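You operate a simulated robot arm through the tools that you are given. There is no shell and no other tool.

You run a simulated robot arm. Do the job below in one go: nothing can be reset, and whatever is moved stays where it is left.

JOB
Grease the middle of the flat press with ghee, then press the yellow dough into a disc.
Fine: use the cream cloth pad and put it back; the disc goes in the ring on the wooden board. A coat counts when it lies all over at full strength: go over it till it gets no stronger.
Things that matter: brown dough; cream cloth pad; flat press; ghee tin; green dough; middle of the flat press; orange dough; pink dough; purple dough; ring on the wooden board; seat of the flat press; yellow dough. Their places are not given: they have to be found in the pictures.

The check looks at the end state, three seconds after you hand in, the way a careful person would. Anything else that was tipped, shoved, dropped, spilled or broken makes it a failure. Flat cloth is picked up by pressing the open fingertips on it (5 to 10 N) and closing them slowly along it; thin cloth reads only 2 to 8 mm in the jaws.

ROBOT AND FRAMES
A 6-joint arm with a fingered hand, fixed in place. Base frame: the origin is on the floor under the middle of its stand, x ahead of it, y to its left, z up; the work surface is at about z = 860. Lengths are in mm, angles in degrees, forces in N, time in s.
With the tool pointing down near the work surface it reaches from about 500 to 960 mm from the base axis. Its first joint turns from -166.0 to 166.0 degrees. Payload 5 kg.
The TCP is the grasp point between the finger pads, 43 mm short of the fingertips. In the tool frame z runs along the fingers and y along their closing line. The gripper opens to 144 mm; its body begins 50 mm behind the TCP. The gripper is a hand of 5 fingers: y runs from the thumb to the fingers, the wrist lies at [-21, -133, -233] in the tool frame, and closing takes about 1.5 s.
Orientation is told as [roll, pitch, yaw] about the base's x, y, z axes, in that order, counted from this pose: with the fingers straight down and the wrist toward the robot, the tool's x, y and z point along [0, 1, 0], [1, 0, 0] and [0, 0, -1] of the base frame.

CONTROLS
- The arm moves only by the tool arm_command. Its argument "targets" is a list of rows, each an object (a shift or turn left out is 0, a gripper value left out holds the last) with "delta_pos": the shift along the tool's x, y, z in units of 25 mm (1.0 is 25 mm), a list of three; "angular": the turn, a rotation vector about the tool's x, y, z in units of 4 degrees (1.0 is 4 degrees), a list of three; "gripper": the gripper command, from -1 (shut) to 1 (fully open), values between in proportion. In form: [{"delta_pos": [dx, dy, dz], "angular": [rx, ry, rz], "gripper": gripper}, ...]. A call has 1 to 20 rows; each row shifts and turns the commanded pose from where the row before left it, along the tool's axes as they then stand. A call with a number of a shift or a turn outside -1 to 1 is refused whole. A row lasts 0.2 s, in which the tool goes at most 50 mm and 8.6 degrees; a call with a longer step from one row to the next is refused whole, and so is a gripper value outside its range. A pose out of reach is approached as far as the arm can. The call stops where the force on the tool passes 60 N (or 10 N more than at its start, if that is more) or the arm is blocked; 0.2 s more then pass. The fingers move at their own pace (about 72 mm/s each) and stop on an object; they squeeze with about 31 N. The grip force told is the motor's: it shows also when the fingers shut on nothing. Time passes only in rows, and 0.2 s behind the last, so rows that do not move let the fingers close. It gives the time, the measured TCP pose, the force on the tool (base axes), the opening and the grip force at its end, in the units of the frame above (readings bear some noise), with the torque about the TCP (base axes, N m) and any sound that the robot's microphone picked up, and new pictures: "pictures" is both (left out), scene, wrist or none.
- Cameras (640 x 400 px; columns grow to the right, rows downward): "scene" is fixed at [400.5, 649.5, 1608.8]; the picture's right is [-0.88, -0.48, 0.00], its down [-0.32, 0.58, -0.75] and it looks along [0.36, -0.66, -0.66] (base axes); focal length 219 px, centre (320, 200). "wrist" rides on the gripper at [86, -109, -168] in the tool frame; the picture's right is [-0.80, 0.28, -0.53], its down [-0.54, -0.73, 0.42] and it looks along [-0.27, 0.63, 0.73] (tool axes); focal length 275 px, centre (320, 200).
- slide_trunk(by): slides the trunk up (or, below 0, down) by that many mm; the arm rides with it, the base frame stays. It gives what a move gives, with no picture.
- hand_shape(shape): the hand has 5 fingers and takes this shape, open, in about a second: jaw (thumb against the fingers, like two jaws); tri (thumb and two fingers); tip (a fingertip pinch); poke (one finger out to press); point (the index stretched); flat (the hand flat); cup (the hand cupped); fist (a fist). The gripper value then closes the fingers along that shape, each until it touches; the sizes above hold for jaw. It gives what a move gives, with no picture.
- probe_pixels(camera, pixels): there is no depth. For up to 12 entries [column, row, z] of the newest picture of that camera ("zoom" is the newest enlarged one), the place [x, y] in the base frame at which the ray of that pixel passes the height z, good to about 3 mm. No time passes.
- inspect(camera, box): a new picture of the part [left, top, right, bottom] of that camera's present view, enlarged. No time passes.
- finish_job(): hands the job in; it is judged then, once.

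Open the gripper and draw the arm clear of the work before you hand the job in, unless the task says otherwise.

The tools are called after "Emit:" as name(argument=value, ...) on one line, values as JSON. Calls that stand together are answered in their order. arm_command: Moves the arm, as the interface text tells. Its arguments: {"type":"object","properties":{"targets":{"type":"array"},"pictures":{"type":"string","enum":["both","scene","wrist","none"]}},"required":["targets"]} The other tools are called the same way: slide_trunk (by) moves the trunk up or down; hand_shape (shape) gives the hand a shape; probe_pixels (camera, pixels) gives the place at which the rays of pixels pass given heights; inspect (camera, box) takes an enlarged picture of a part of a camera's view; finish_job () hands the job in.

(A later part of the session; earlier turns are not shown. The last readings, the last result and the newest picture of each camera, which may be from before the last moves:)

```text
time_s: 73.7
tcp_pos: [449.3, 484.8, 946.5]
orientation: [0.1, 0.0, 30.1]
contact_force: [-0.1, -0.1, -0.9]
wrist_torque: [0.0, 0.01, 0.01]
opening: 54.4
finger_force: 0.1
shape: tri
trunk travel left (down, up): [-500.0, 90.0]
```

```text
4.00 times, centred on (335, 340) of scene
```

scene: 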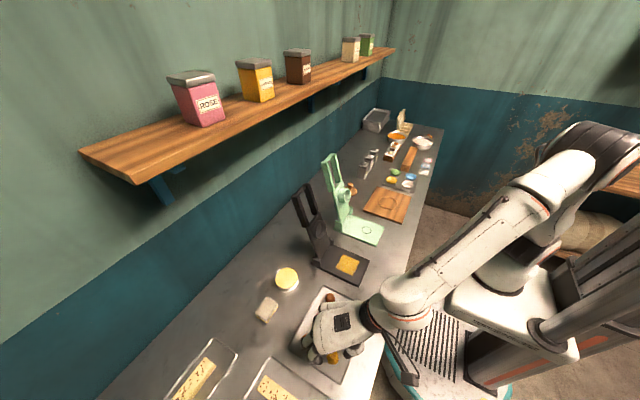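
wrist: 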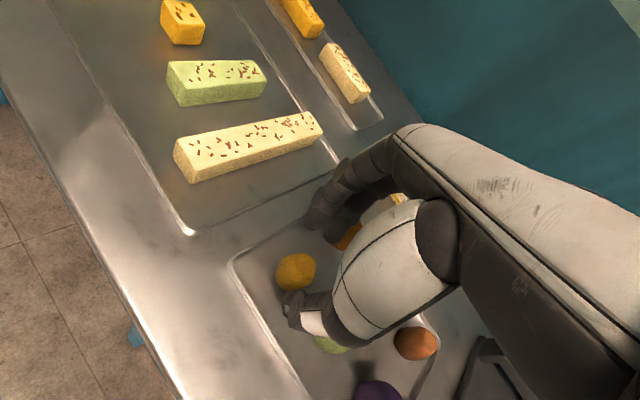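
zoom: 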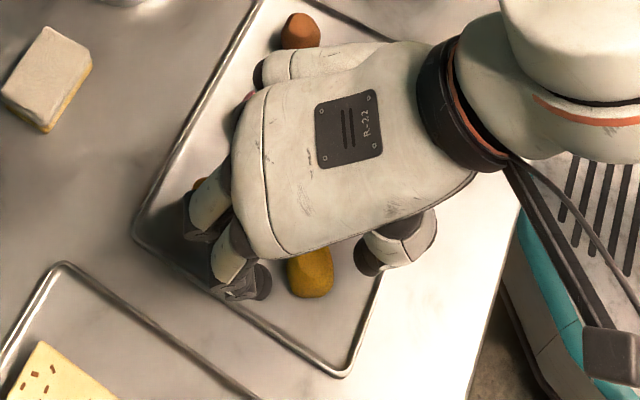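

The fingers sit on either side of the yellow dough and clear of the orange and green ones. I lower to about z = 916.

Emit:
arm_command(targets=[{"delta_pos": [0, 0, 0.5]}, {"delta_pos": [0, 0, 0.4]}, {"delta_pos": [0, 0, 0.25]}, {}], pictures="both")

Emit:
inspect(camera="wrist", box=[220, 170, 420, 390])

Emit:
inspect(camera="scene", box=[280, 300, 390, 400])

```text
time_s: 74.7
tcp_pos: [450.2, 487.0, 917.3]
orientation: [0.0, 0.1, 30.1]
contact_force: [-0.1, -0.9, -0.8]
wrist_torque: [0.05, -0.01, 0.01]
opening: 54.7
finger_force: 0.2
shape: tri
trunk travel left (down, up): [-500.0, 90.0]
```

scene: 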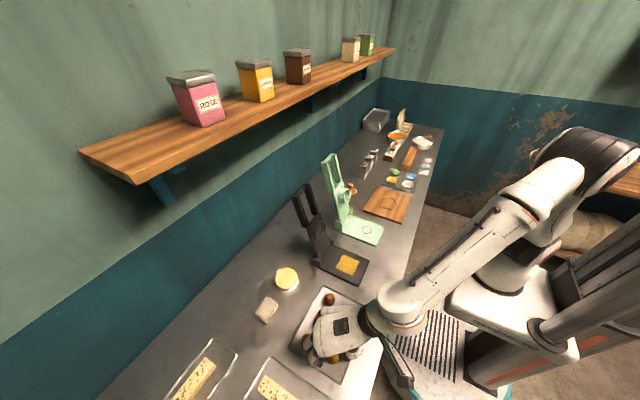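
wrist: 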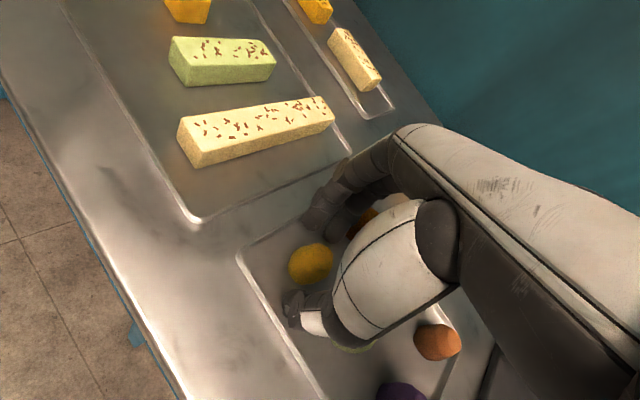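

```text
1.82 times, centred on (320, 280) of wrist
```

zoom: 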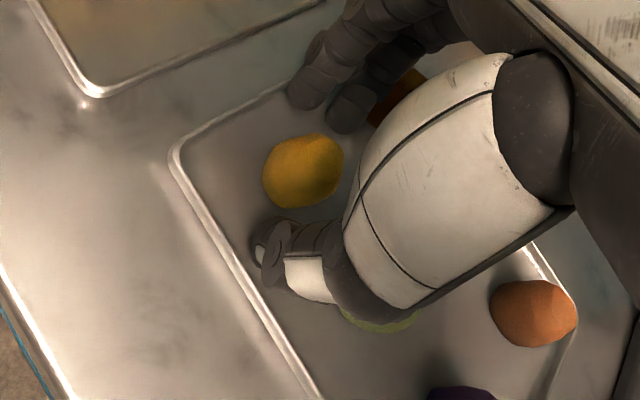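

```text
4.00 times, centred on (335, 350) of scene
```

zoom: 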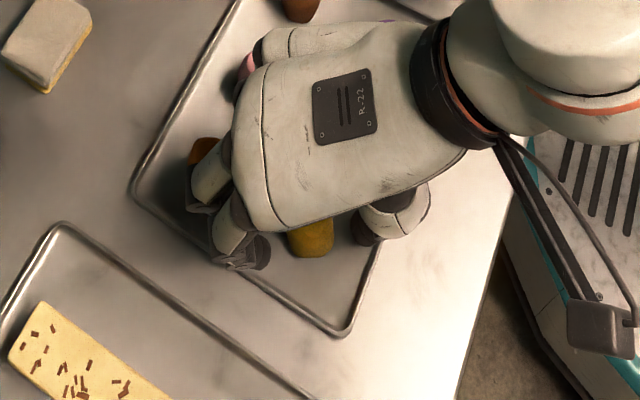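

The dough is between thumb and fingers with no contact. I go 2 mm lower and close slowly to about 33 mm.

Emit:
arm_command(targets=[{"delta_pos": [0, 0, 0.08]}, {"gripper": -0.35}, {"gripper": -0.42}, {"gripper": -0.48}, {"gripper": -0.54}, {}, {}], pictures="wrist")

Emit:
inspect(camera="wrist", box=[220, 170, 420, 390])

```text
time_s: 76.3
tcp_pos: [449.8, 485.6, 915.5]
orientation: [0.0, 0.0, 30.1]
contact_force: [-0.1, -0.5, 0.2]
wrist_torque: [0.0, 0.01, -0.03]
opening: 33.6
finger_force: 0.0
shape: tri
trunk travel left (down, up): [-500.0, 90.0]
```

wrist: 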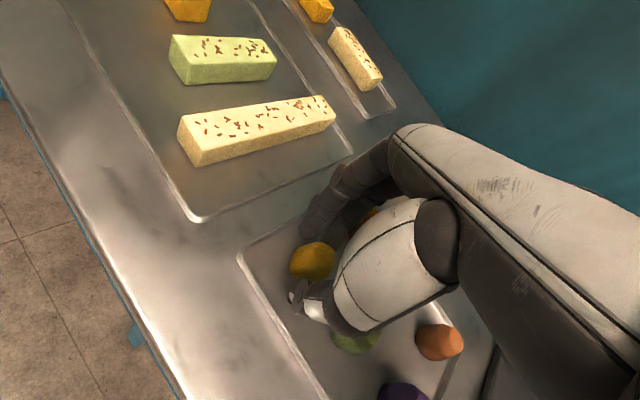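

```text
1.82 times, centred on (320, 280) of wrist
```

zoom: 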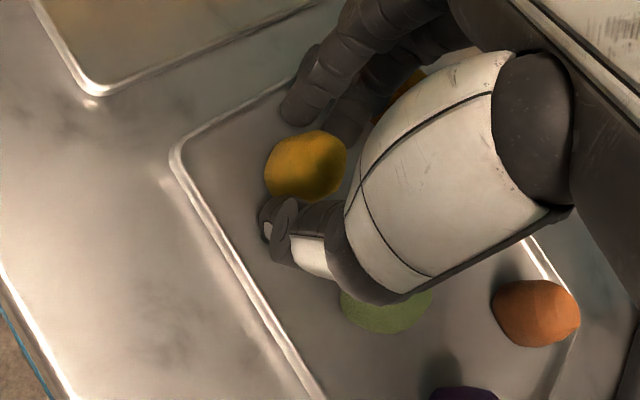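

Opening 33.6 with no grip force yet, so I close a bit more.

Emit:
arm_command(targets=[{"gripper": -0.58}, {}, {"gripper": -0.62}, {}, {}], pictures="none")

Emit:
arm_command(targets=[{"gripper": -0.66}, {}, {"gripper": -0.7}, {}, {}], pictures="wrist")

Emit:
inspect(camera="wrist", box=[220, 170, 420, 390])

```text
time_s: 77.5
tcp_pos: [450.1, 486.3, 914.4]
orientation: [0.0, 0.0, 29.9]
contact_force: [0.5, -0.4, -0.8]
wrist_torque: [-0.02, 0.0, -0.01]
opening: 25.8
finger_force: 31.1
shape: tri
trunk travel left (down, up): [-500.0, 90.0]
```

```text
time_s: 78.7
tcp_pos: [450.6, 484.8, 916.0]
orientation: [0.0, 0.0, 30.2]
contact_force: [-0.8, -0.2, 1.5]
wrist_torque: [-0.01, 0.03, -0.02]
opening: 24.9
finger_force: 30.8
shape: tri
trunk travel left (down, up): [-500.0, 90.0]
```

wrist: 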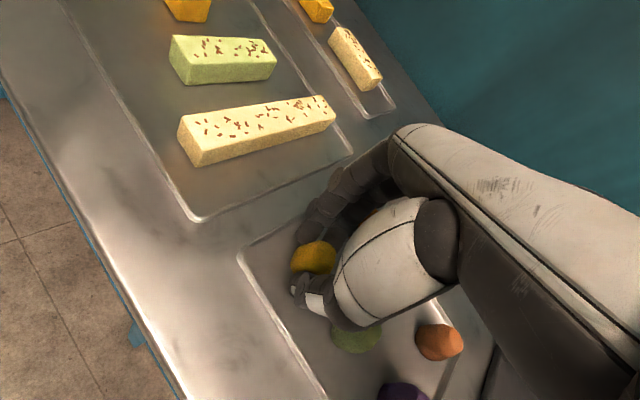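

```text
1.82 times, centred on (320, 280) of wrist
```

zoom: 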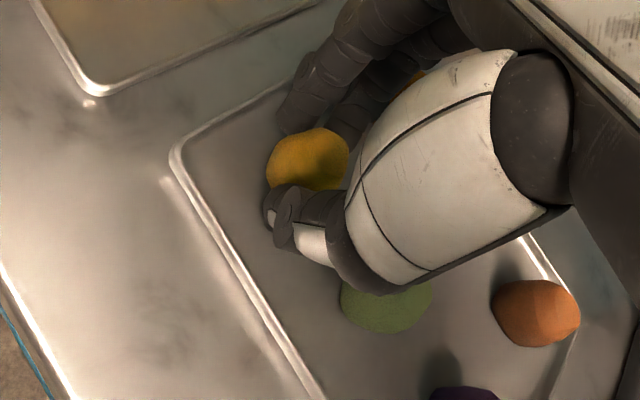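

The dough is held (opening 25 mm, 31 N). I lift slowly 90 mm and check.

Emit:
arm_command(targets=[{"delta_pos": [0, 0, -0.3]}, {"delta_pos": [0, 0, -0.5]}, {"delta_pos": [0, 0, -0.7]}, {"delta_pos": [0, 0, -0.8]}, {"delta_pos": [0, 0, -0.8]}, {"delta_pos": [0, 0, -0.5]}, {}], pictures="both")

Emit:
inspect(camera="wrist", box=[220, 170, 420, 390])

Emit:
inspect(camera="scene", box=[280, 280, 390, 390])

```text
time_s: 80.3
tcp_pos: [451.0, 485.5, 1005.1]
orientation: [0.1, 0.0, 30.1]
contact_force: [-0.1, -1.0, -0.7]
wrist_torque: [-0.03, 0.03, -0.04]
opening: 24.8
finger_force: 30.9
shape: tri
trunk travel left (down, up): [-500.0, 90.0]
```

scene: 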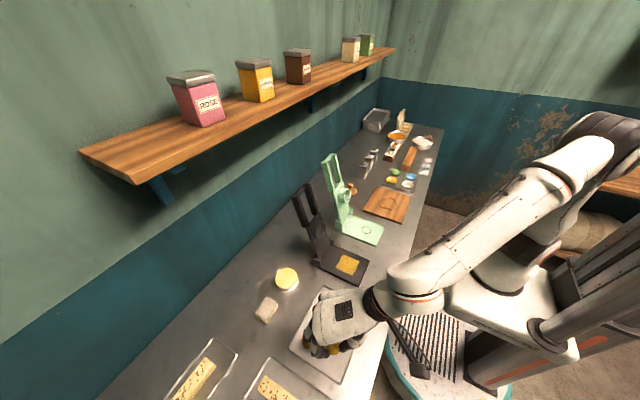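
wrist: 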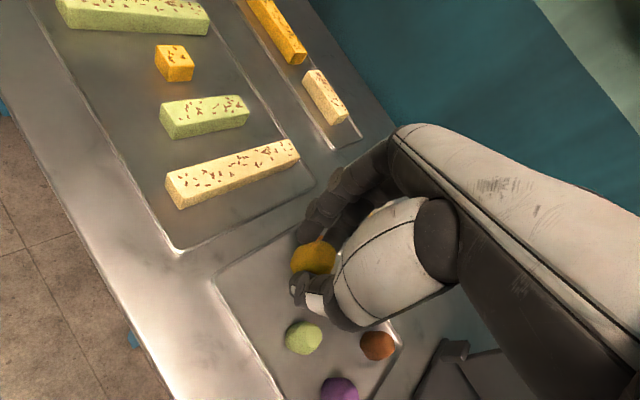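

```text
1.82 times, centred on (320, 280) of wrist
```

zoom: 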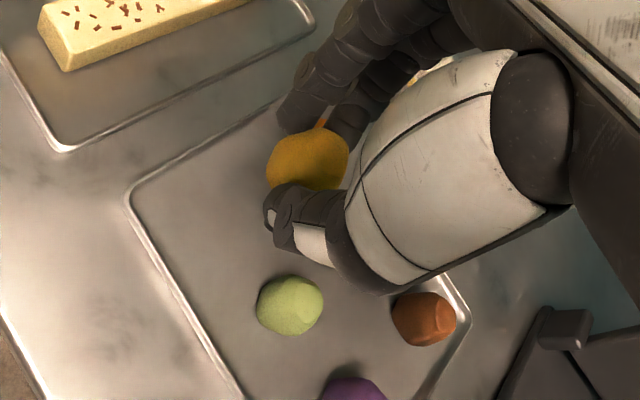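

```text
3.64 times, centred on (335, 335) of scene
```

zoom: 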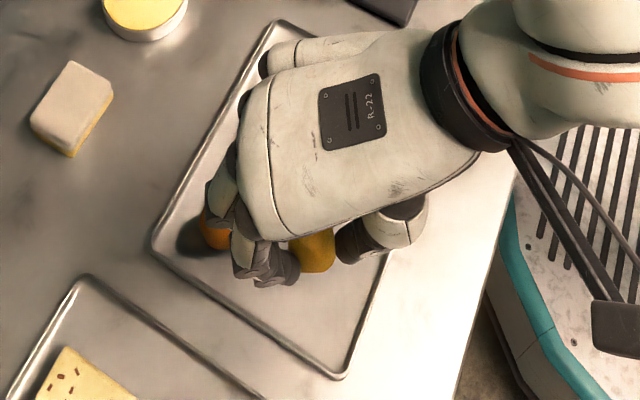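

The dough hangs firmly in the fingers and the other doughs are untouched. I turn the hand back to yaw 0 and carry the dough over the greased middle (526,192).

Emit:
arm_command(targets=[{"angular": [0, 0, 0.94]}, {"angular": [0, 0, 0.94]}, {"angular": [0, 0, 0.94]}, {"angular": [0, 0, 0.94]}, {"angular": [0, 0, 0.94]}, {"angular": [0, 0, 0.94]}, {"angular": [0, 0, 0.94]}, {"angular": [0, 0, 0.94]}, {}], pictures="none")

Emit:
arm_command(targets=[{"delta_pos": [-0.903, 0.231, 0]}, {"delta_pos": [-0.903, 0.231, 0]}, {"delta_pos": [-0.903, 0.231, 0]}, {"delta_pos": [-0.903, 0.231, 0]}, {"delta_pos": [-0.903, 0.231, 0]}, {"delta_pos": [-0.903, 0.231, 0]}, {"delta_pos": [-0.903, 0.231, 0]}, {"delta_pos": [-0.903, 0.231, 0]}, {"delta_pos": [-0.903, 0.231, 0]}, {"delta_pos": [-0.903, 0.231, 0]}, {"delta_pos": [-0.903, 0.231, 0]}, {"delta_pos": [-0.903, 0.231, 0]}, {"delta_pos": [-0.903, 0.231, 0]}, {"delta_pos": [0, 0, 0.6]}, {"delta_pos": [0, 0, 0.6]}, {}], pictures="both")

Emit:
inspect(camera="wrist", box=[200, 180, 400, 390])

Emit:
inspect(camera="scene", box=[300, 210, 400, 300])

```text
time_s: 82.3
tcp_pos: [449.9, 485.9, 1005.2]
orientation: [-0.1, 0.0, -0.1]
contact_force: [0.3, -0.2, -0.6]
wrist_torque: [-0.01, 0.03, -0.03]
opening: 24.7
finger_force: 31.4
shape: tri
trunk travel left (down, up): [-500.0, 90.0]
```

```text
time_s: 85.7
tcp_pos: [525.3, 192.3, 975.5]
orientation: [-0.1, 0.0, 0.0]
contact_force: [-0.3, 0.6, -0.8]
wrist_torque: [0.01, -0.01, -0.02]
opening: 24.7
finger_force: 30.9
shape: tri
trunk travel left (down, up): [-500.0, 90.0]
```

scene: 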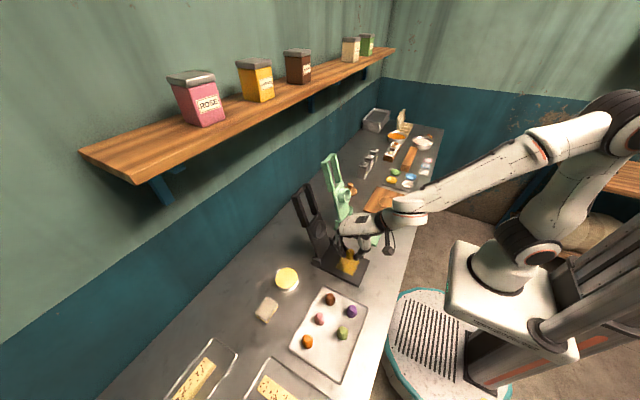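
wrist: 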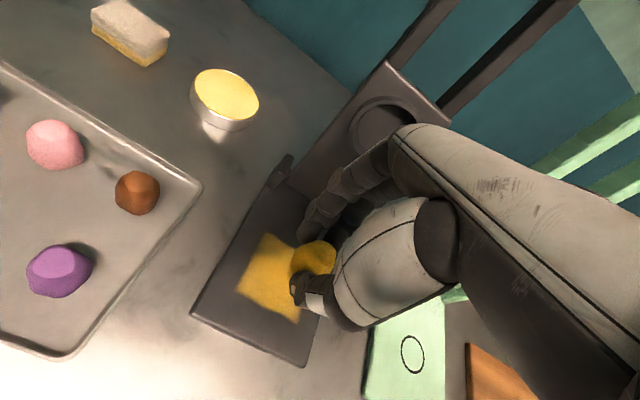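

```text
1.90 times, centred on (300, 285) of wrist
```

zoom: 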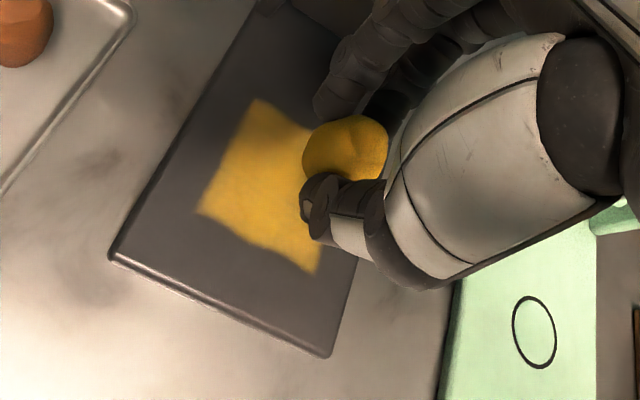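

```text
4.44 times, centred on (350, 255) of scene
```

zoom: 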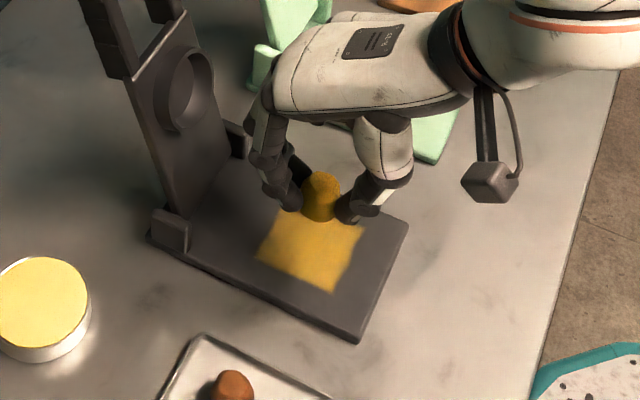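

The dough hangs over the coat. I lower to just above the plate and then feel for it.

Emit:
arm_command(targets=[{"delta_pos": [0, 0, 0.7]}, {"delta_pos": [0, 0, 0.7]}, {"delta_pos": [0, 0, 0.45]}, {"delta_pos": [0, 0, 0.2]}, {}], pictures="none")

Emit:
arm_command(targets=[{"delta_pos": [0, 0, 0.06]}, {}], pictures="wrist")

Emit:
inspect(camera="scene", box=[320, 230, 390, 290])

```text
time_s: 86.9
tcp_pos: [525.9, 192.6, 924.5]
orientation: [0.0, 0.0, 0.0]
contact_force: [-0.1, -0.5, 0.1]
wrist_torque: [-0.02, -0.02, 0.02]
opening: 24.7
finger_force: 31.1
shape: tri
trunk travel left (down, up): [-500.0, 90.0]
```

```text
time_s: 87.5
tcp_pos: [525.0, 191.8, 923.6]
orientation: [0.0, -0.1, 0.0]
contact_force: [-0.6, 1.3, 4.4]
wrist_torque: [-0.04, -0.01, 0.02]
opening: 24.8
finger_force: 31.1
shape: tri
trunk travel left (down, up): [-500.0, 90.0]
```

wrist: 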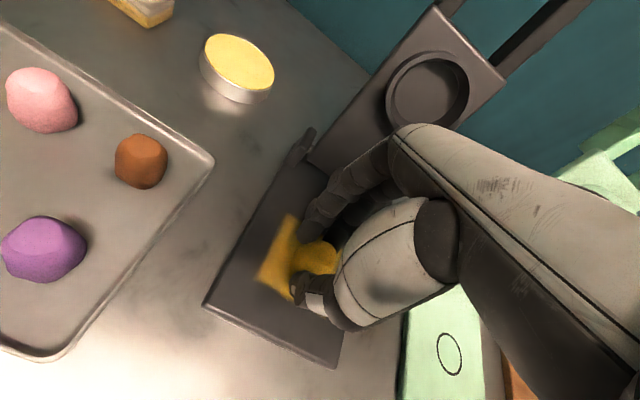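

```text
6.67 times, centred on (355, 260) of scene
```

zoom: 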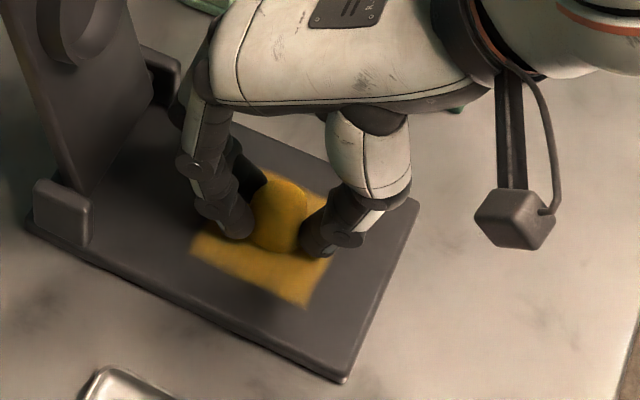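

The dough touches the plate (4.4 N). I open the fingers slowly and rise straight up, then back off toward +y for a clear view.

Emit:
arm_command(targets=[{"gripper": -0.6}, {"gripper": -0.5}, {"gripper": -0.35}, {"gripper": -0.2}, {"gripper": -0.1}, {}, {"delta_pos": [0, 0, -0.4]}, {"delta_pos": [0, 0, -0.8]}, {"delta_pos": [0, 0, -0.9]}, {"delta_pos": [0, 0, -0.9]}, {"delta_pos": [0, 0, -0.9]}, {}], pictures="both")

Emit:
inspect(camera="wrist", box=[200, 180, 400, 390])

Emit:
inspect(camera="scene", box=[310, 220, 390, 290])

```text
time_s: 90.1
tcp_pos: [525.4, 191.6, 1021.6]
orientation: [-0.1, 0.1, 0.0]
contact_force: [0.0, -0.4, 0.3]
wrist_torque: [0.03, 0.01, -0.01]
opening: 64.6
finger_force: 0.2
shape: tri
trunk travel left (down, up): [-500.0, 90.0]
```

scene: 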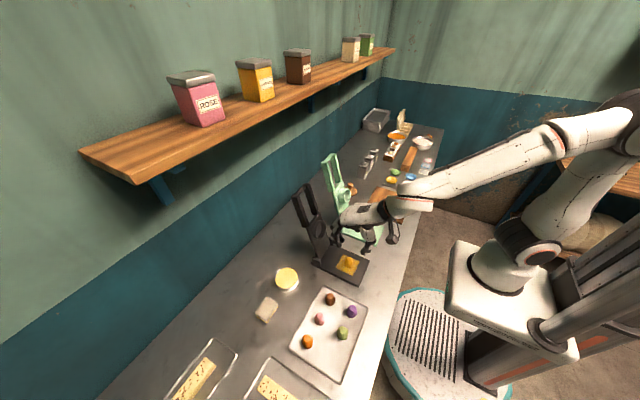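
wrist: 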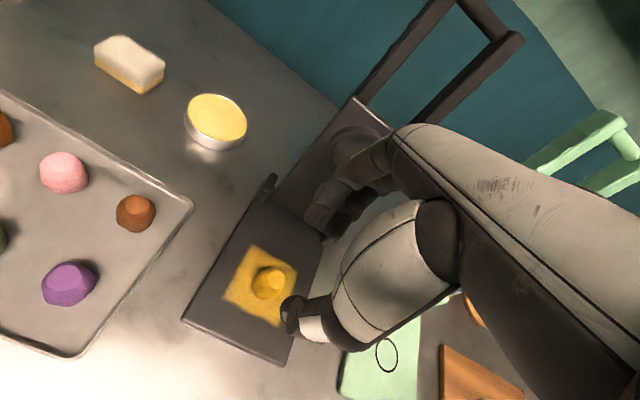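

```text
1.90 times, centred on (300, 285) of wrist
```

zoom: 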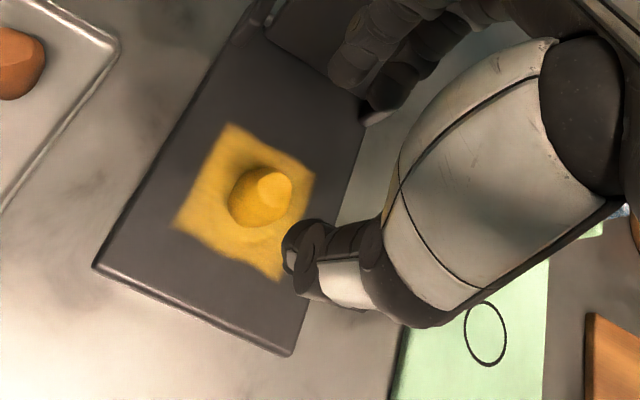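

```text
5.71 times, centred on (350, 255) of scene
```

zoom: 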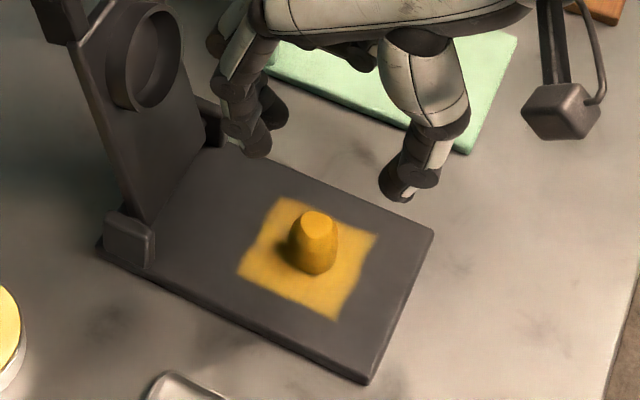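

The dough stands upright in the greased middle. I check its centre against the circle's (526,192).

Emit:
probe_pixels(camera="zoom", pixels=[[289, 247, 882], [338, 248, 882], [313, 275, 873], [317, 222, 903], [241, 270, 872], [336, 320, 872], [377, 235, 872], [283, 198, 872]])

Emit:
probe_pixels(camera="wrist", pixels=[[268, 283, 880], [252, 287, 880], [283, 275, 880], [275, 277, 900]])

```text
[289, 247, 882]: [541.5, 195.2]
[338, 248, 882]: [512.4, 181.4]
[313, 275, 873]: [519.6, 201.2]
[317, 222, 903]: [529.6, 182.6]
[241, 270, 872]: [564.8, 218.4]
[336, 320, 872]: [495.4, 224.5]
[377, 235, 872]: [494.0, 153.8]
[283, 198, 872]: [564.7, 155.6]
```

```text
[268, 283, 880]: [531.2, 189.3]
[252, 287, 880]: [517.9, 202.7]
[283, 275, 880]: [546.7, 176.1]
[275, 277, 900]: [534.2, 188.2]
```

The dough sits within 4 mm of the circle's centre, well inside it. Now I look at the lid's handle in both cameras to find its place.

Emit:
inspect(camera="scene", box=[285, 175, 345, 265])

Emit:
inspect(camera="wrist", box=[300, 0, 560, 160])

```text
4.44 times, centred on (315, 220) of scene
```

zoom: 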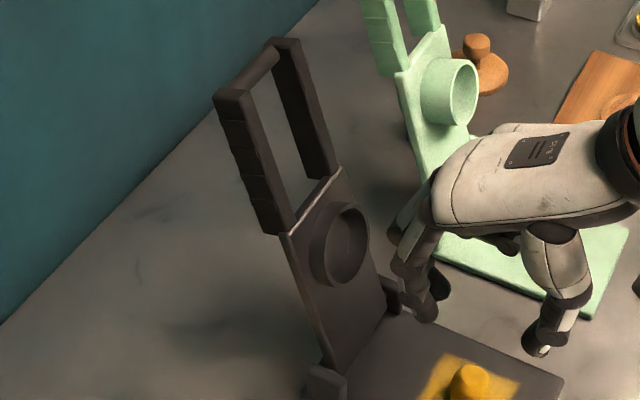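

```text
2.46 times, centred on (430, 80) of wrist
```

zoom: 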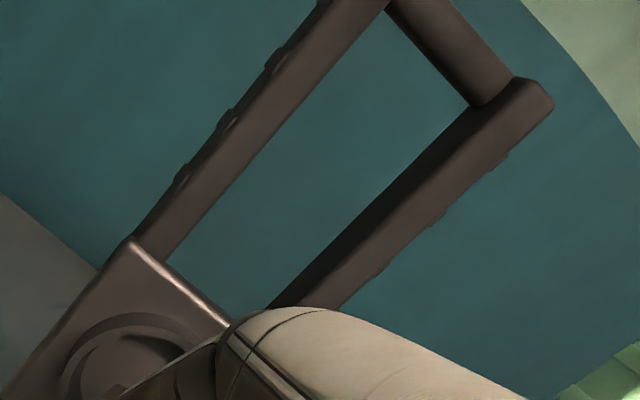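

The handle's crossbar triangulates to about (724, 162–206, 1157) and the lid's hinge to about (640, –, 885). I will hold the handle across its two arms (closing along y, the hinge axis), so I rise, switch to jaw and turn the hand by −90°.

Emit:
arm_command(targets=[{"delta_pos": [0, 0, -0.92]}, {"delta_pos": [0, 0, -0.92]}, {"delta_pos": [0, 0, -0.92]}, {"delta_pos": [0, 0, -0.92]}, {"delta_pos": [0, 0, -0.92]}, {"delta_pos": [0, 0, -0.92]}, {"delta_pos": [0, 0, -0.92]}, {"delta_pos": [0, 0, -0.92]}, {"delta_pos": [0, 0, -0.92]}, {"delta_pos": [0, 0, -0.92]}, {}], pictures="none")

Emit:
hand_shape(shape="jaw")

Emit:
arm_command(targets=[{"angular": [0, 0, 0.978]}, {"angular": [0, 0, 0.978]}, {"angular": [0, 0, 0.978]}, {"angular": [0, 0, 0.978]}, {"angular": [0, 0, 0.978]}, {"angular": [0, 0, 0.978]}, {"angular": [0, 0, 0.978]}, {"angular": [0, 0, 0.978]}, {"angular": [0, 0, 0.978]}, {"angular": [0, 0, 0.978]}, {"angular": [0, 0, 0.978]}, {"angular": [0, 0, 0.978]}], pictures="both")

```text
time_s: 92.5
tcp_pos: [526.0, 191.9, 1250.0]
orientation: [0.0, 0.0, 0.0]
contact_force: [-0.8, 0.4, -0.6]
wrist_torque: [0.01, -0.01, 0.02]
opening: 64.3
finger_force: 0.0
shape: tri
trunk travel left (down, up): [-500.0, 90.0]
```

```text
time_s: 93.4
tcp_pos: [525.1, 192.5, 1249.7]
orientation: [0.0, 0.0, 0.0]
contact_force: [0.3, -0.3, -0.2]
wrist_torque: [0.0, 0.0, 0.02]
opening: 143.6
finger_force: 0.1
shape: jaw
trunk travel left (down, up): [-500.0, 90.0]
```

```text
time_s: 96.0
tcp_pos: [525.0, 192.7, 1249.6]
orientation: [0.0, 0.0, -47.0]
contact_force: [0.0, -0.2, -0.3]
wrist_torque: [0.01, 0.0, 0.01]
opening: 143.7
finger_force: 0.0
shape: jaw
trunk travel left (down, up): [-500.0, 90.0]
```

scene: 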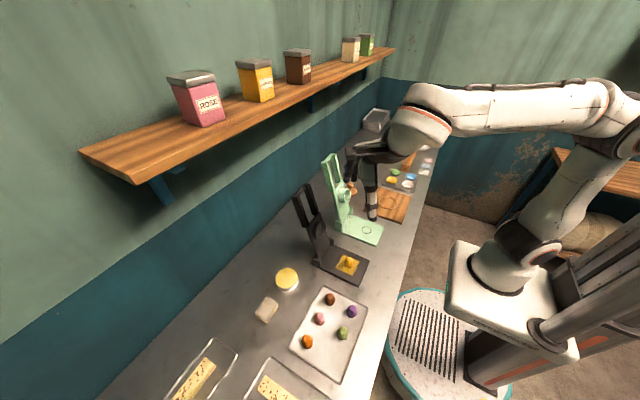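
wrist: 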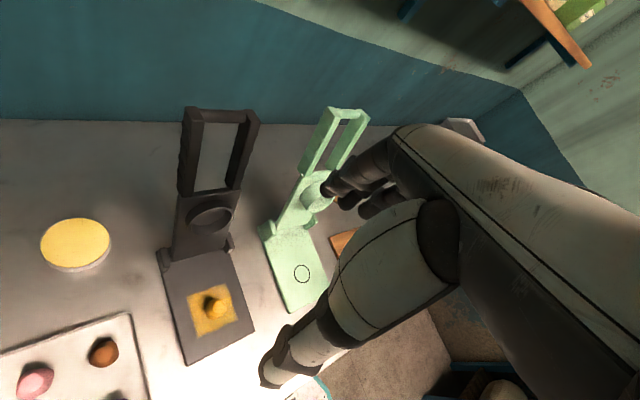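

This view shows the whole dark press. I enlarge it to measure the handle and hinge better, then finish the turn.

Emit:
inspect(camera="wrist", box=[140, 90, 300, 370])

Emit:
inspect(camera="scene", box=[285, 175, 385, 290])

```text
1.43 times, centred on (220, 230) of wrist
```

zoom: 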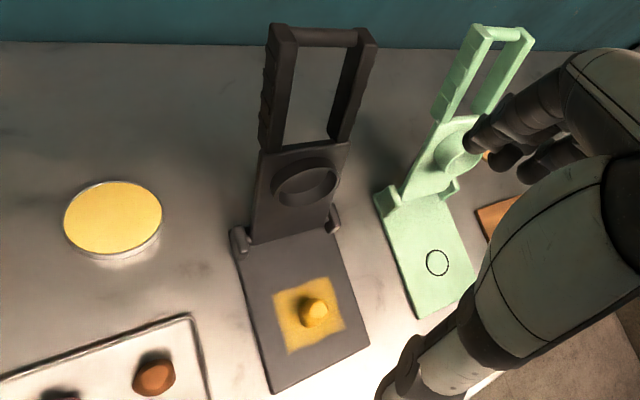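

```text
3.48 times, centred on (335, 232) of scene
```

zoom: 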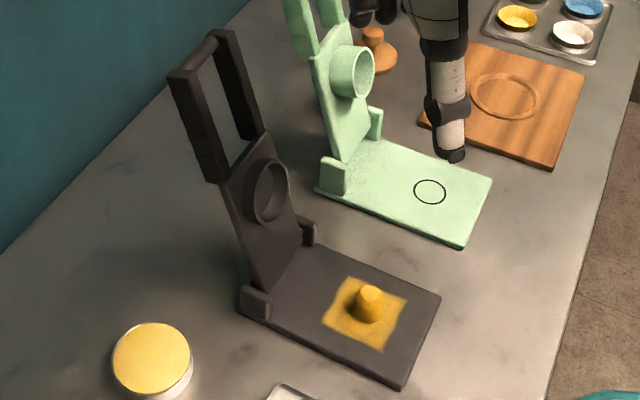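

I zoom tighter on the handle in both views to pick matching corners.

Emit:
inspect(camera="wrist", box=[160, 95, 280, 200])

Emit:
inspect(camera="scene", box=[285, 175, 345, 245])

```text
3.81 times, centred on (220, 148) of wrist
```

zoom: 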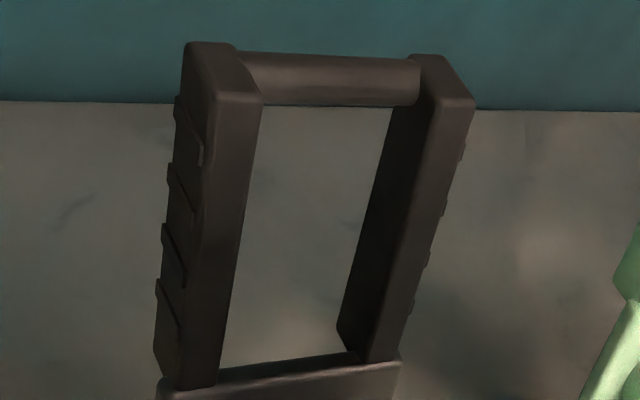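

```text
5.71 times, centred on (315, 210) of scene
```

zoom: 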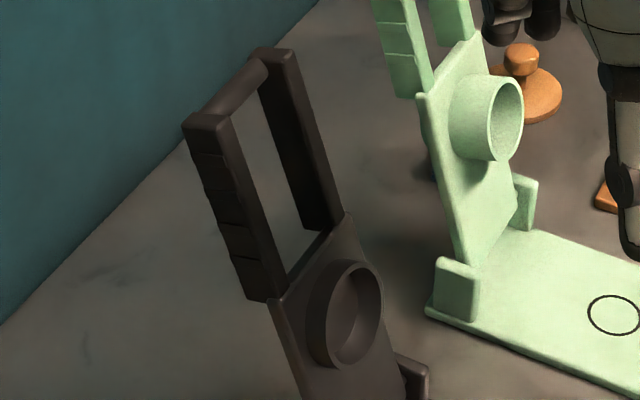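

The handle's outer faces are at y ≈ 149 and 232 and its top front edge at (707, –, 1170), so the lid leans back about 13° and its pivot is near (639, 885). I switch to the three-finger shape and finish the turn to −90°.

Emit:
hand_shape(shape="tri")

Emit:
arm_command(targets=[{"angular": [0, 0, 0.977]}, {"angular": [0, 0, 0.977]}, {"angular": [0, 0, 0.977]}, {"angular": [0, 0, 0.977]}, {"angular": [0, 0, 0.977]}, {"angular": [0, 0, 0.977]}, {"angular": [0, 0, 0.977]}, {"angular": [0, 0, 0.977]}, {"angular": [0, 0, 0.977]}, {"angular": [0, 0, 0.977]}, {"angular": [0, 0, 0.977]}, {}], pictures="both")

```text
time_s: 96.9
tcp_pos: [526.1, 192.1, 1250.6]
orientation: [0.0, -0.1, -46.9]
contact_force: [-0.6, 0.6, 0.0]
wrist_torque: [-0.01, 0.0, -0.01]
opening: 143.8
finger_force: 0.0
shape: tri
trunk travel left (down, up): [-500.0, 90.0]
```

```text
time_s: 99.5
tcp_pos: [526.3, 192.5, 1251.0]
orientation: [0.0, -0.1, -90.0]
contact_force: [0.1, -0.3, -0.6]
wrist_torque: [0.01, 0.01, 0.03]
opening: 143.9
finger_force: 0.0
shape: tri
trunk travel left (down, up): [-500.0, 90.0]
```

scene: 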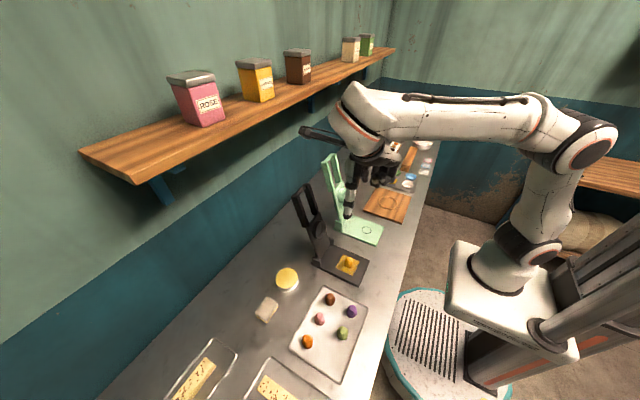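
wrist: 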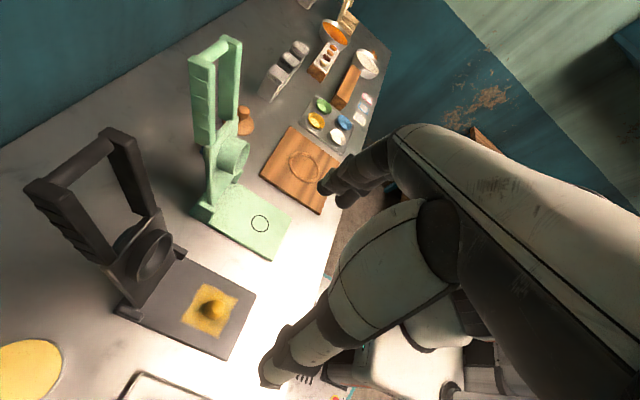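

The turn is done. I move over the handle's top (714, 190) staying at z ≈ 1255, above its 1172 top.

Emit:
arm_command(targets=[{"delta_pos": [0.94, 0.01, 0]}, {"delta_pos": [0.94, 0.01, 0]}, {"delta_pos": [0.94, 0.01, 0]}, {"delta_pos": [0.94, 0.01, 0]}, {"delta_pos": [0.94, 0.01, 0]}, {"delta_pos": [0.94, 0.01, 0]}, {"delta_pos": [0.94, 0.01, 0]}, {"delta_pos": [0.92, 0.01, 0]}, {}], pictures="both")

Emit:
inspect(camera="wrist", box=[180, 130, 420, 390])

Emit:
inspect(camera="scene", box=[250, 90, 370, 260])

```text
time_s: 101.5
tcp_pos: [680.6, 167.2, 1218.9]
orientation: [0.4, 0.1, -89.7]
contact_force: [-18.9, 4.5, 2.4]
wrist_torque: [-0.39, -3.63, 2.62]
opening: 143.9
finger_force: 0.1
shape: tri
out of reach, approached as far as the arm can: row 5, 6, 7, 8
trunk travel left (down, up): [-500.0, 90.0]
```

scene: 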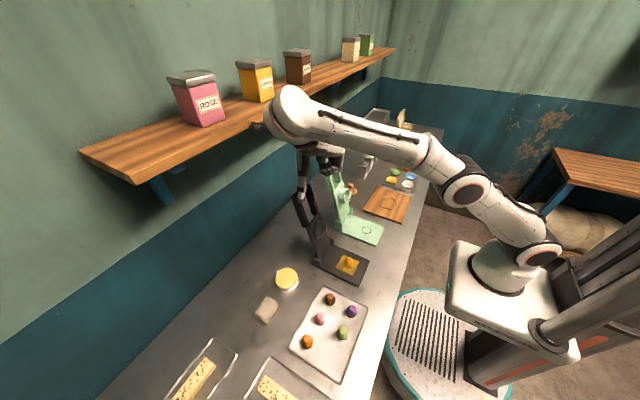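
wrist: 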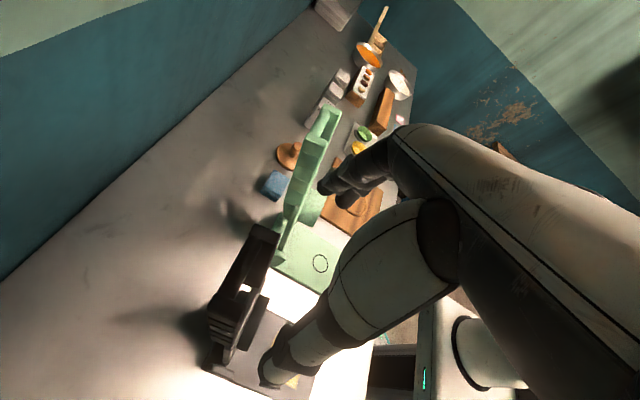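

```text
1.54 times, centred on (300, 260) of wrist
```

zoom: 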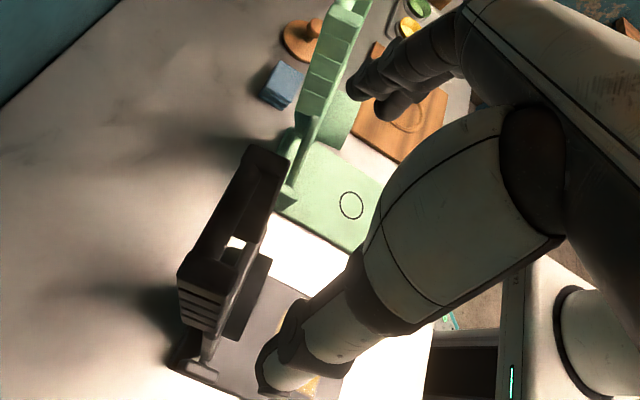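

```text
2.35 times, centred on (310, 175) of scene
```

zoom: 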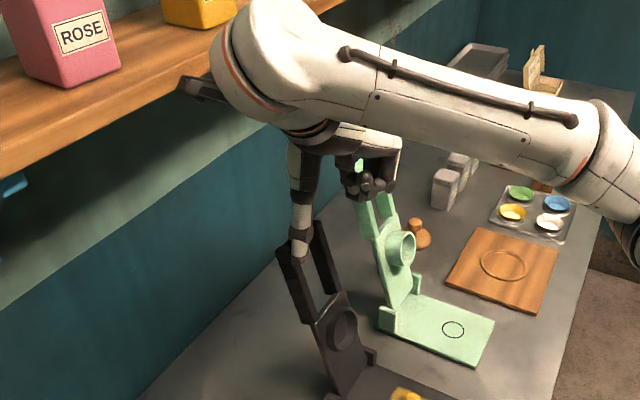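

The arm ran out of reach and something presses with −19 N in x (the camera bracket is near the shelf). I back straight off along −x at once.

Emit:
arm_command(targets=[{"delta_pos": [-1, 0, 0]}, {"delta_pos": [-1, 0, 0]}, {"delta_pos": [-1, 0, 0]}, {"delta_pos": [-1, 0, 0]}, {"delta_pos": [-1, 0, 0]}, {}], pictures="both")

Emit:
inspect(camera="scene", box=[250, 90, 390, 290])

```text
time_s: 102.9
tcp_pos: [556.9, 164.7, 1219.3]
orientation: [0.0, -0.1, -89.9]
contact_force: [0.1, 0.5, -0.8]
wrist_torque: [0.0, 0.0, 0.0]
opening: 143.7
finger_force: 0.1
shape: tri
trunk travel left (down, up): [-500.0, 90.0]
```

scene: 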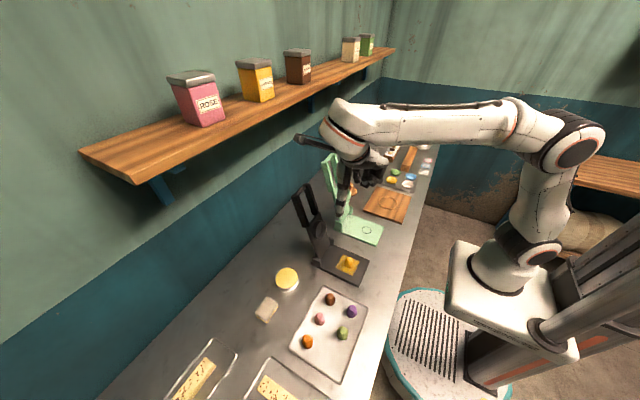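
wrist: 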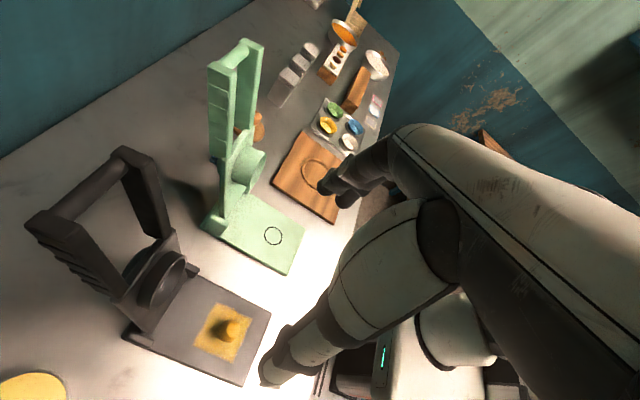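

```text
2.00 times, centred on (320, 190) of scene
```

zoom: 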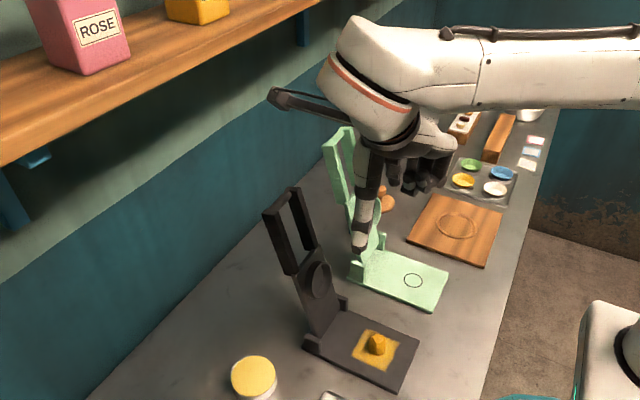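

The reading fits the wrist camera's bracket having touched the shelf front; nothing moved. With the hand turned +90° instead, camera and wrist lie on the side away from the shelf, so I turn the hand round here in free space.

Emit:
arm_command(targets=[{"delta_pos": [-0.6, -0.5, 0], "angular": [0, 0, -1]}, {"delta_pos": [-0.6, -0.5, 0], "angular": [0, 0, -1]}, {"angular": [0, 0, -1]}, {"angular": [0, 0, -1]}, {"angular": [0, 0, -1]}, {"angular": [0, 0, -1]}, {"angular": [0, 0, -1]}, {"angular": [0, 0, -1]}, {"angular": [0, 0, -1]}, {"angular": [0, 0, -1]}, {"angular": [0, 0, -1]}, {"angular": [0, 0, -1]}, {"angular": [0, 0, -1]}, {"angular": [0, 0, -1]}, {"angular": [0, 0, -1]}, {"angular": [0, 0, -1]}, {"angular": [0, 0, -1]}, {"angular": [0, 0, -1]}, {"angular": [0, 0, -1]}, {"angular": [0, 0, -1]}], pictures="none")

Emit:
arm_command(targets=[{"angular": [0, 0, -1]}, {"angular": [0, 0, -1]}, {"angular": [0, 0, -1]}, {"angular": [0, 0, -1]}, {"angular": [0, 0, -1]}, {"angular": [0, 0, -1]}, {"angular": [0, 0, -1]}, {"angular": [0, 0, -1]}, {"angular": [0, 0, -1]}, {"angular": [0, 0, -1]}, {"angular": [0, 0, -1]}, {"angular": [0, 0, -1]}, {"angular": [0, 0, -1]}, {"angular": [0, 0, -1]}, {"angular": [0, 0, -1]}, {"angular": [0, 0, -1]}, {"angular": [0, 0, -1]}, {"angular": [0, 0, -1]}, {"angular": [0, 0, -1]}, {"angular": [0, 0, -1]}], pictures="both")

```text
time_s: 107.1
tcp_pos: [526.9, 189.7, 1217.6]
orientation: [0.0, 0.0, -9.9]
contact_force: [-0.2, 0.1, 0.2]
wrist_torque: [-0.05, 0.0, 0.02]
opening: 143.8
finger_force: 0.1
shape: tri
trunk travel left (down, up): [-500.0, 90.0]
```

```text
time_s: 111.3
tcp_pos: [526.8, 188.4, 1218.3]
orientation: [0.0, 0.0, 70.1]
contact_force: [0.4, -0.4, 0.4]
wrist_torque: [0.0, -0.01, 0.01]
opening: 144.2
finger_force: 0.1
shape: tri
trunk travel left (down, up): [-500.0, 90.0]
```

scene: 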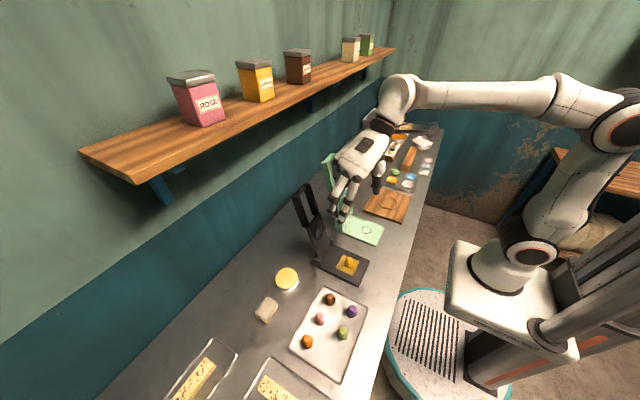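
wrist: 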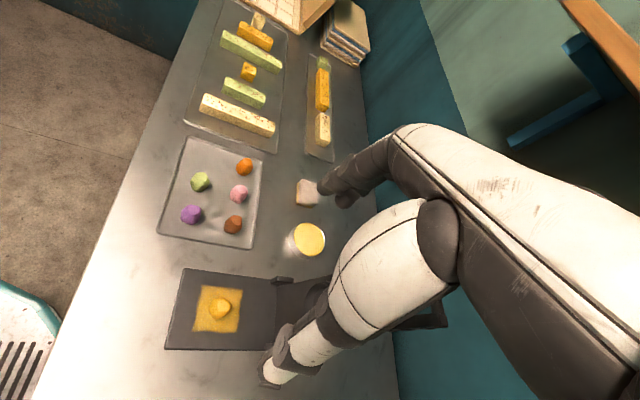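

Almost turned. I finish the last 20° and raise the trunk 80 mm to gain reach at the handle's height.

Emit:
arm_command(targets=[{"angular": [0, 0, -1]}, {"angular": [0, 0, -1]}, {"angular": [0, 0, -1]}, {"angular": [0, 0, -1]}, {"angular": [0, 0, -1]}, {}], pictures="none")

Emit:
slide_trunk(by=80)

Emit:
arm_command(targets=[{}], pictures="both")

```text
time_s: 112.7
tcp_pos: [527.1, 188.7, 1218.1]
orientation: [0.0, 0.0, 90.0]
contact_force: [0.2, 0.5, 0.2]
wrist_torque: [-0.01, 0.04, 0.03]
opening: 144.1
finger_force: 0.1
shape: tri
trunk travel left (down, up): [-500.0, 90.0]
```

```text
time_s: 113.9
tcp_pos: [527.3, 189.9, 1297.6]
orientation: [0.0, 0.0, 90.1]
contact_force: [0.6, -0.1, 0.0]
wrist_torque: [-0.01, -0.02, -0.03]
opening: 143.8
finger_force: 0.1
shape: tri
trunk travel left (down, up): [-580.0, 10.0]
```

```text
time_s: 114.3
tcp_pos: [526.1, 191.1, 1298.4]
orientation: [0.0, -0.1, 90.1]
contact_force: [1.0, 0.1, 0.5]
wrist_torque: [-0.02, 0.0, -0.02]
opening: 143.7
finger_force: 0.1
shape: tri
trunk travel left (down, up): [-580.0, 10.0]
```

scene: 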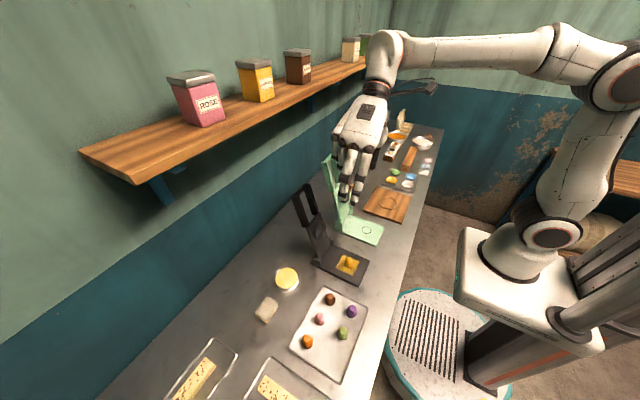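
wrist: 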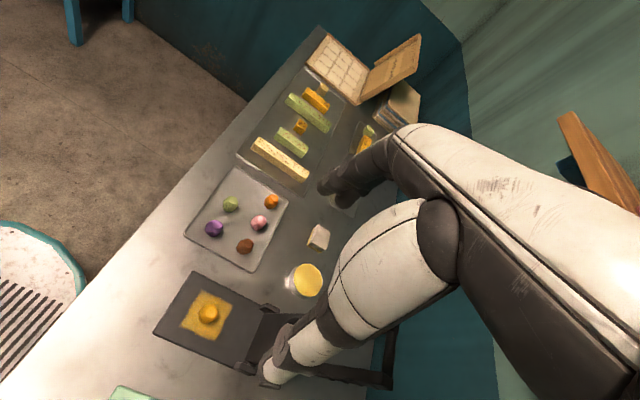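

I enlarge the hand to see where the folded fingers are relative to the stretched ones.

Emit:
inspect(camera="scene", box=[310, 60, 430, 220])

```text
2.50 times, centred on (370, 140) of scene
```

zoom: 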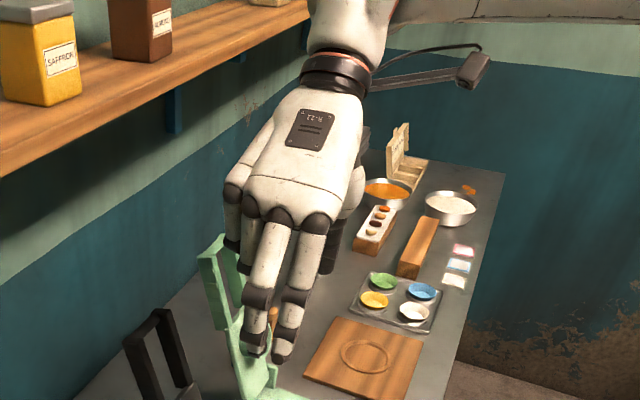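

The folded ring and little fingers sit toward +x, near palm height, so they stay clear of the handle top. I lower in front of the handle to z ≈ 1167 at x ≈ 600 first.

Emit:
arm_command(targets=[{"delta_pos": [-0.5, 0, 0.87]}, {"delta_pos": [-0.5, 0, 0.87]}, {"delta_pos": [-0.5, 0, 0.87]}, {"delta_pos": [-0.5, 0, 0.87]}, {"delta_pos": [-0.5, 0, 0.87]}, {"delta_pos": [-0.5, 0, 0.87]}, {}], pictures="both")

Emit:
inspect(camera="scene", box=[280, 110, 400, 270])

Emit:
inspect(camera="wrist", box=[160, 150, 440, 400])

```text
time_s: 115.9
tcp_pos: [601.5, 189.6, 1168.1]
orientation: [0.1, 0.0, 90.2]
contact_force: [0.1, 0.3, -0.3]
wrist_torque: [-0.02, 0.01, 0.01]
opening: 143.7
finger_force: 0.2
shape: tri
trunk travel left (down, up): [-580.0, 10.0]
```

scene: 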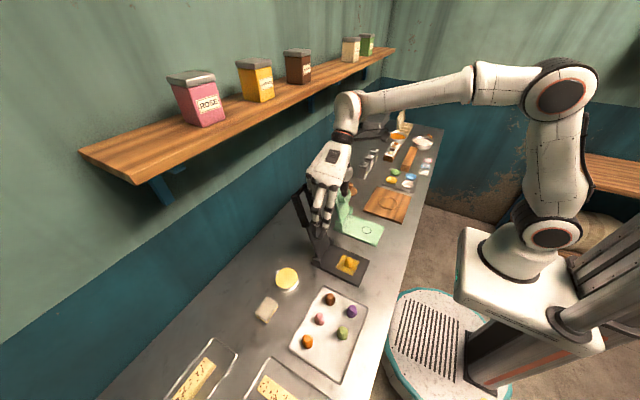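
wrist: 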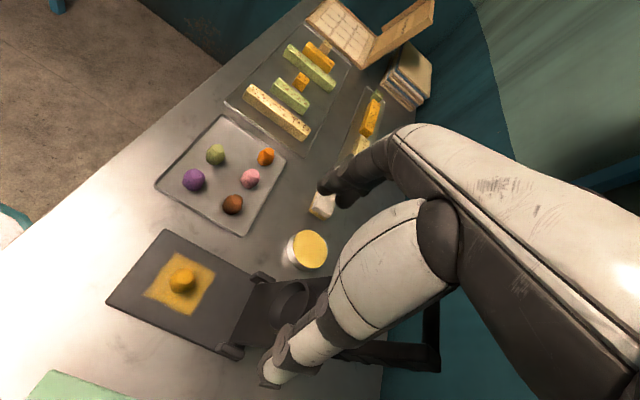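

```text
2.50 times, centred on (340, 190) of scene
```

zoom: 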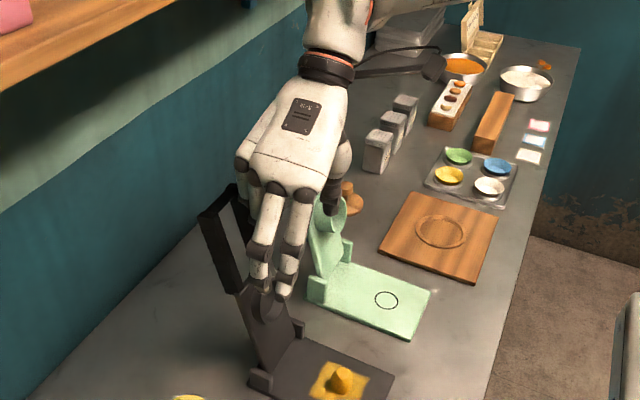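

```text
1.60 times, centred on (300, 275) of wrist
```

zoom: 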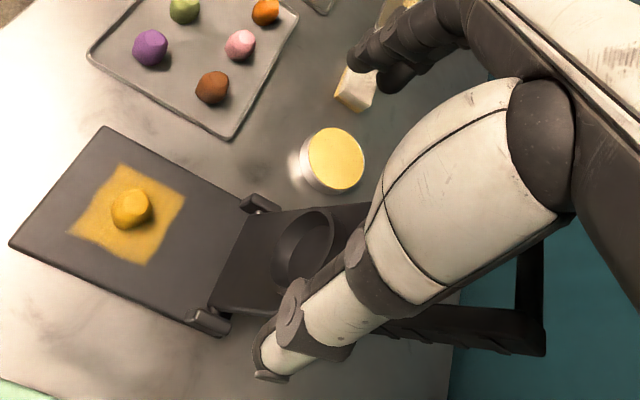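

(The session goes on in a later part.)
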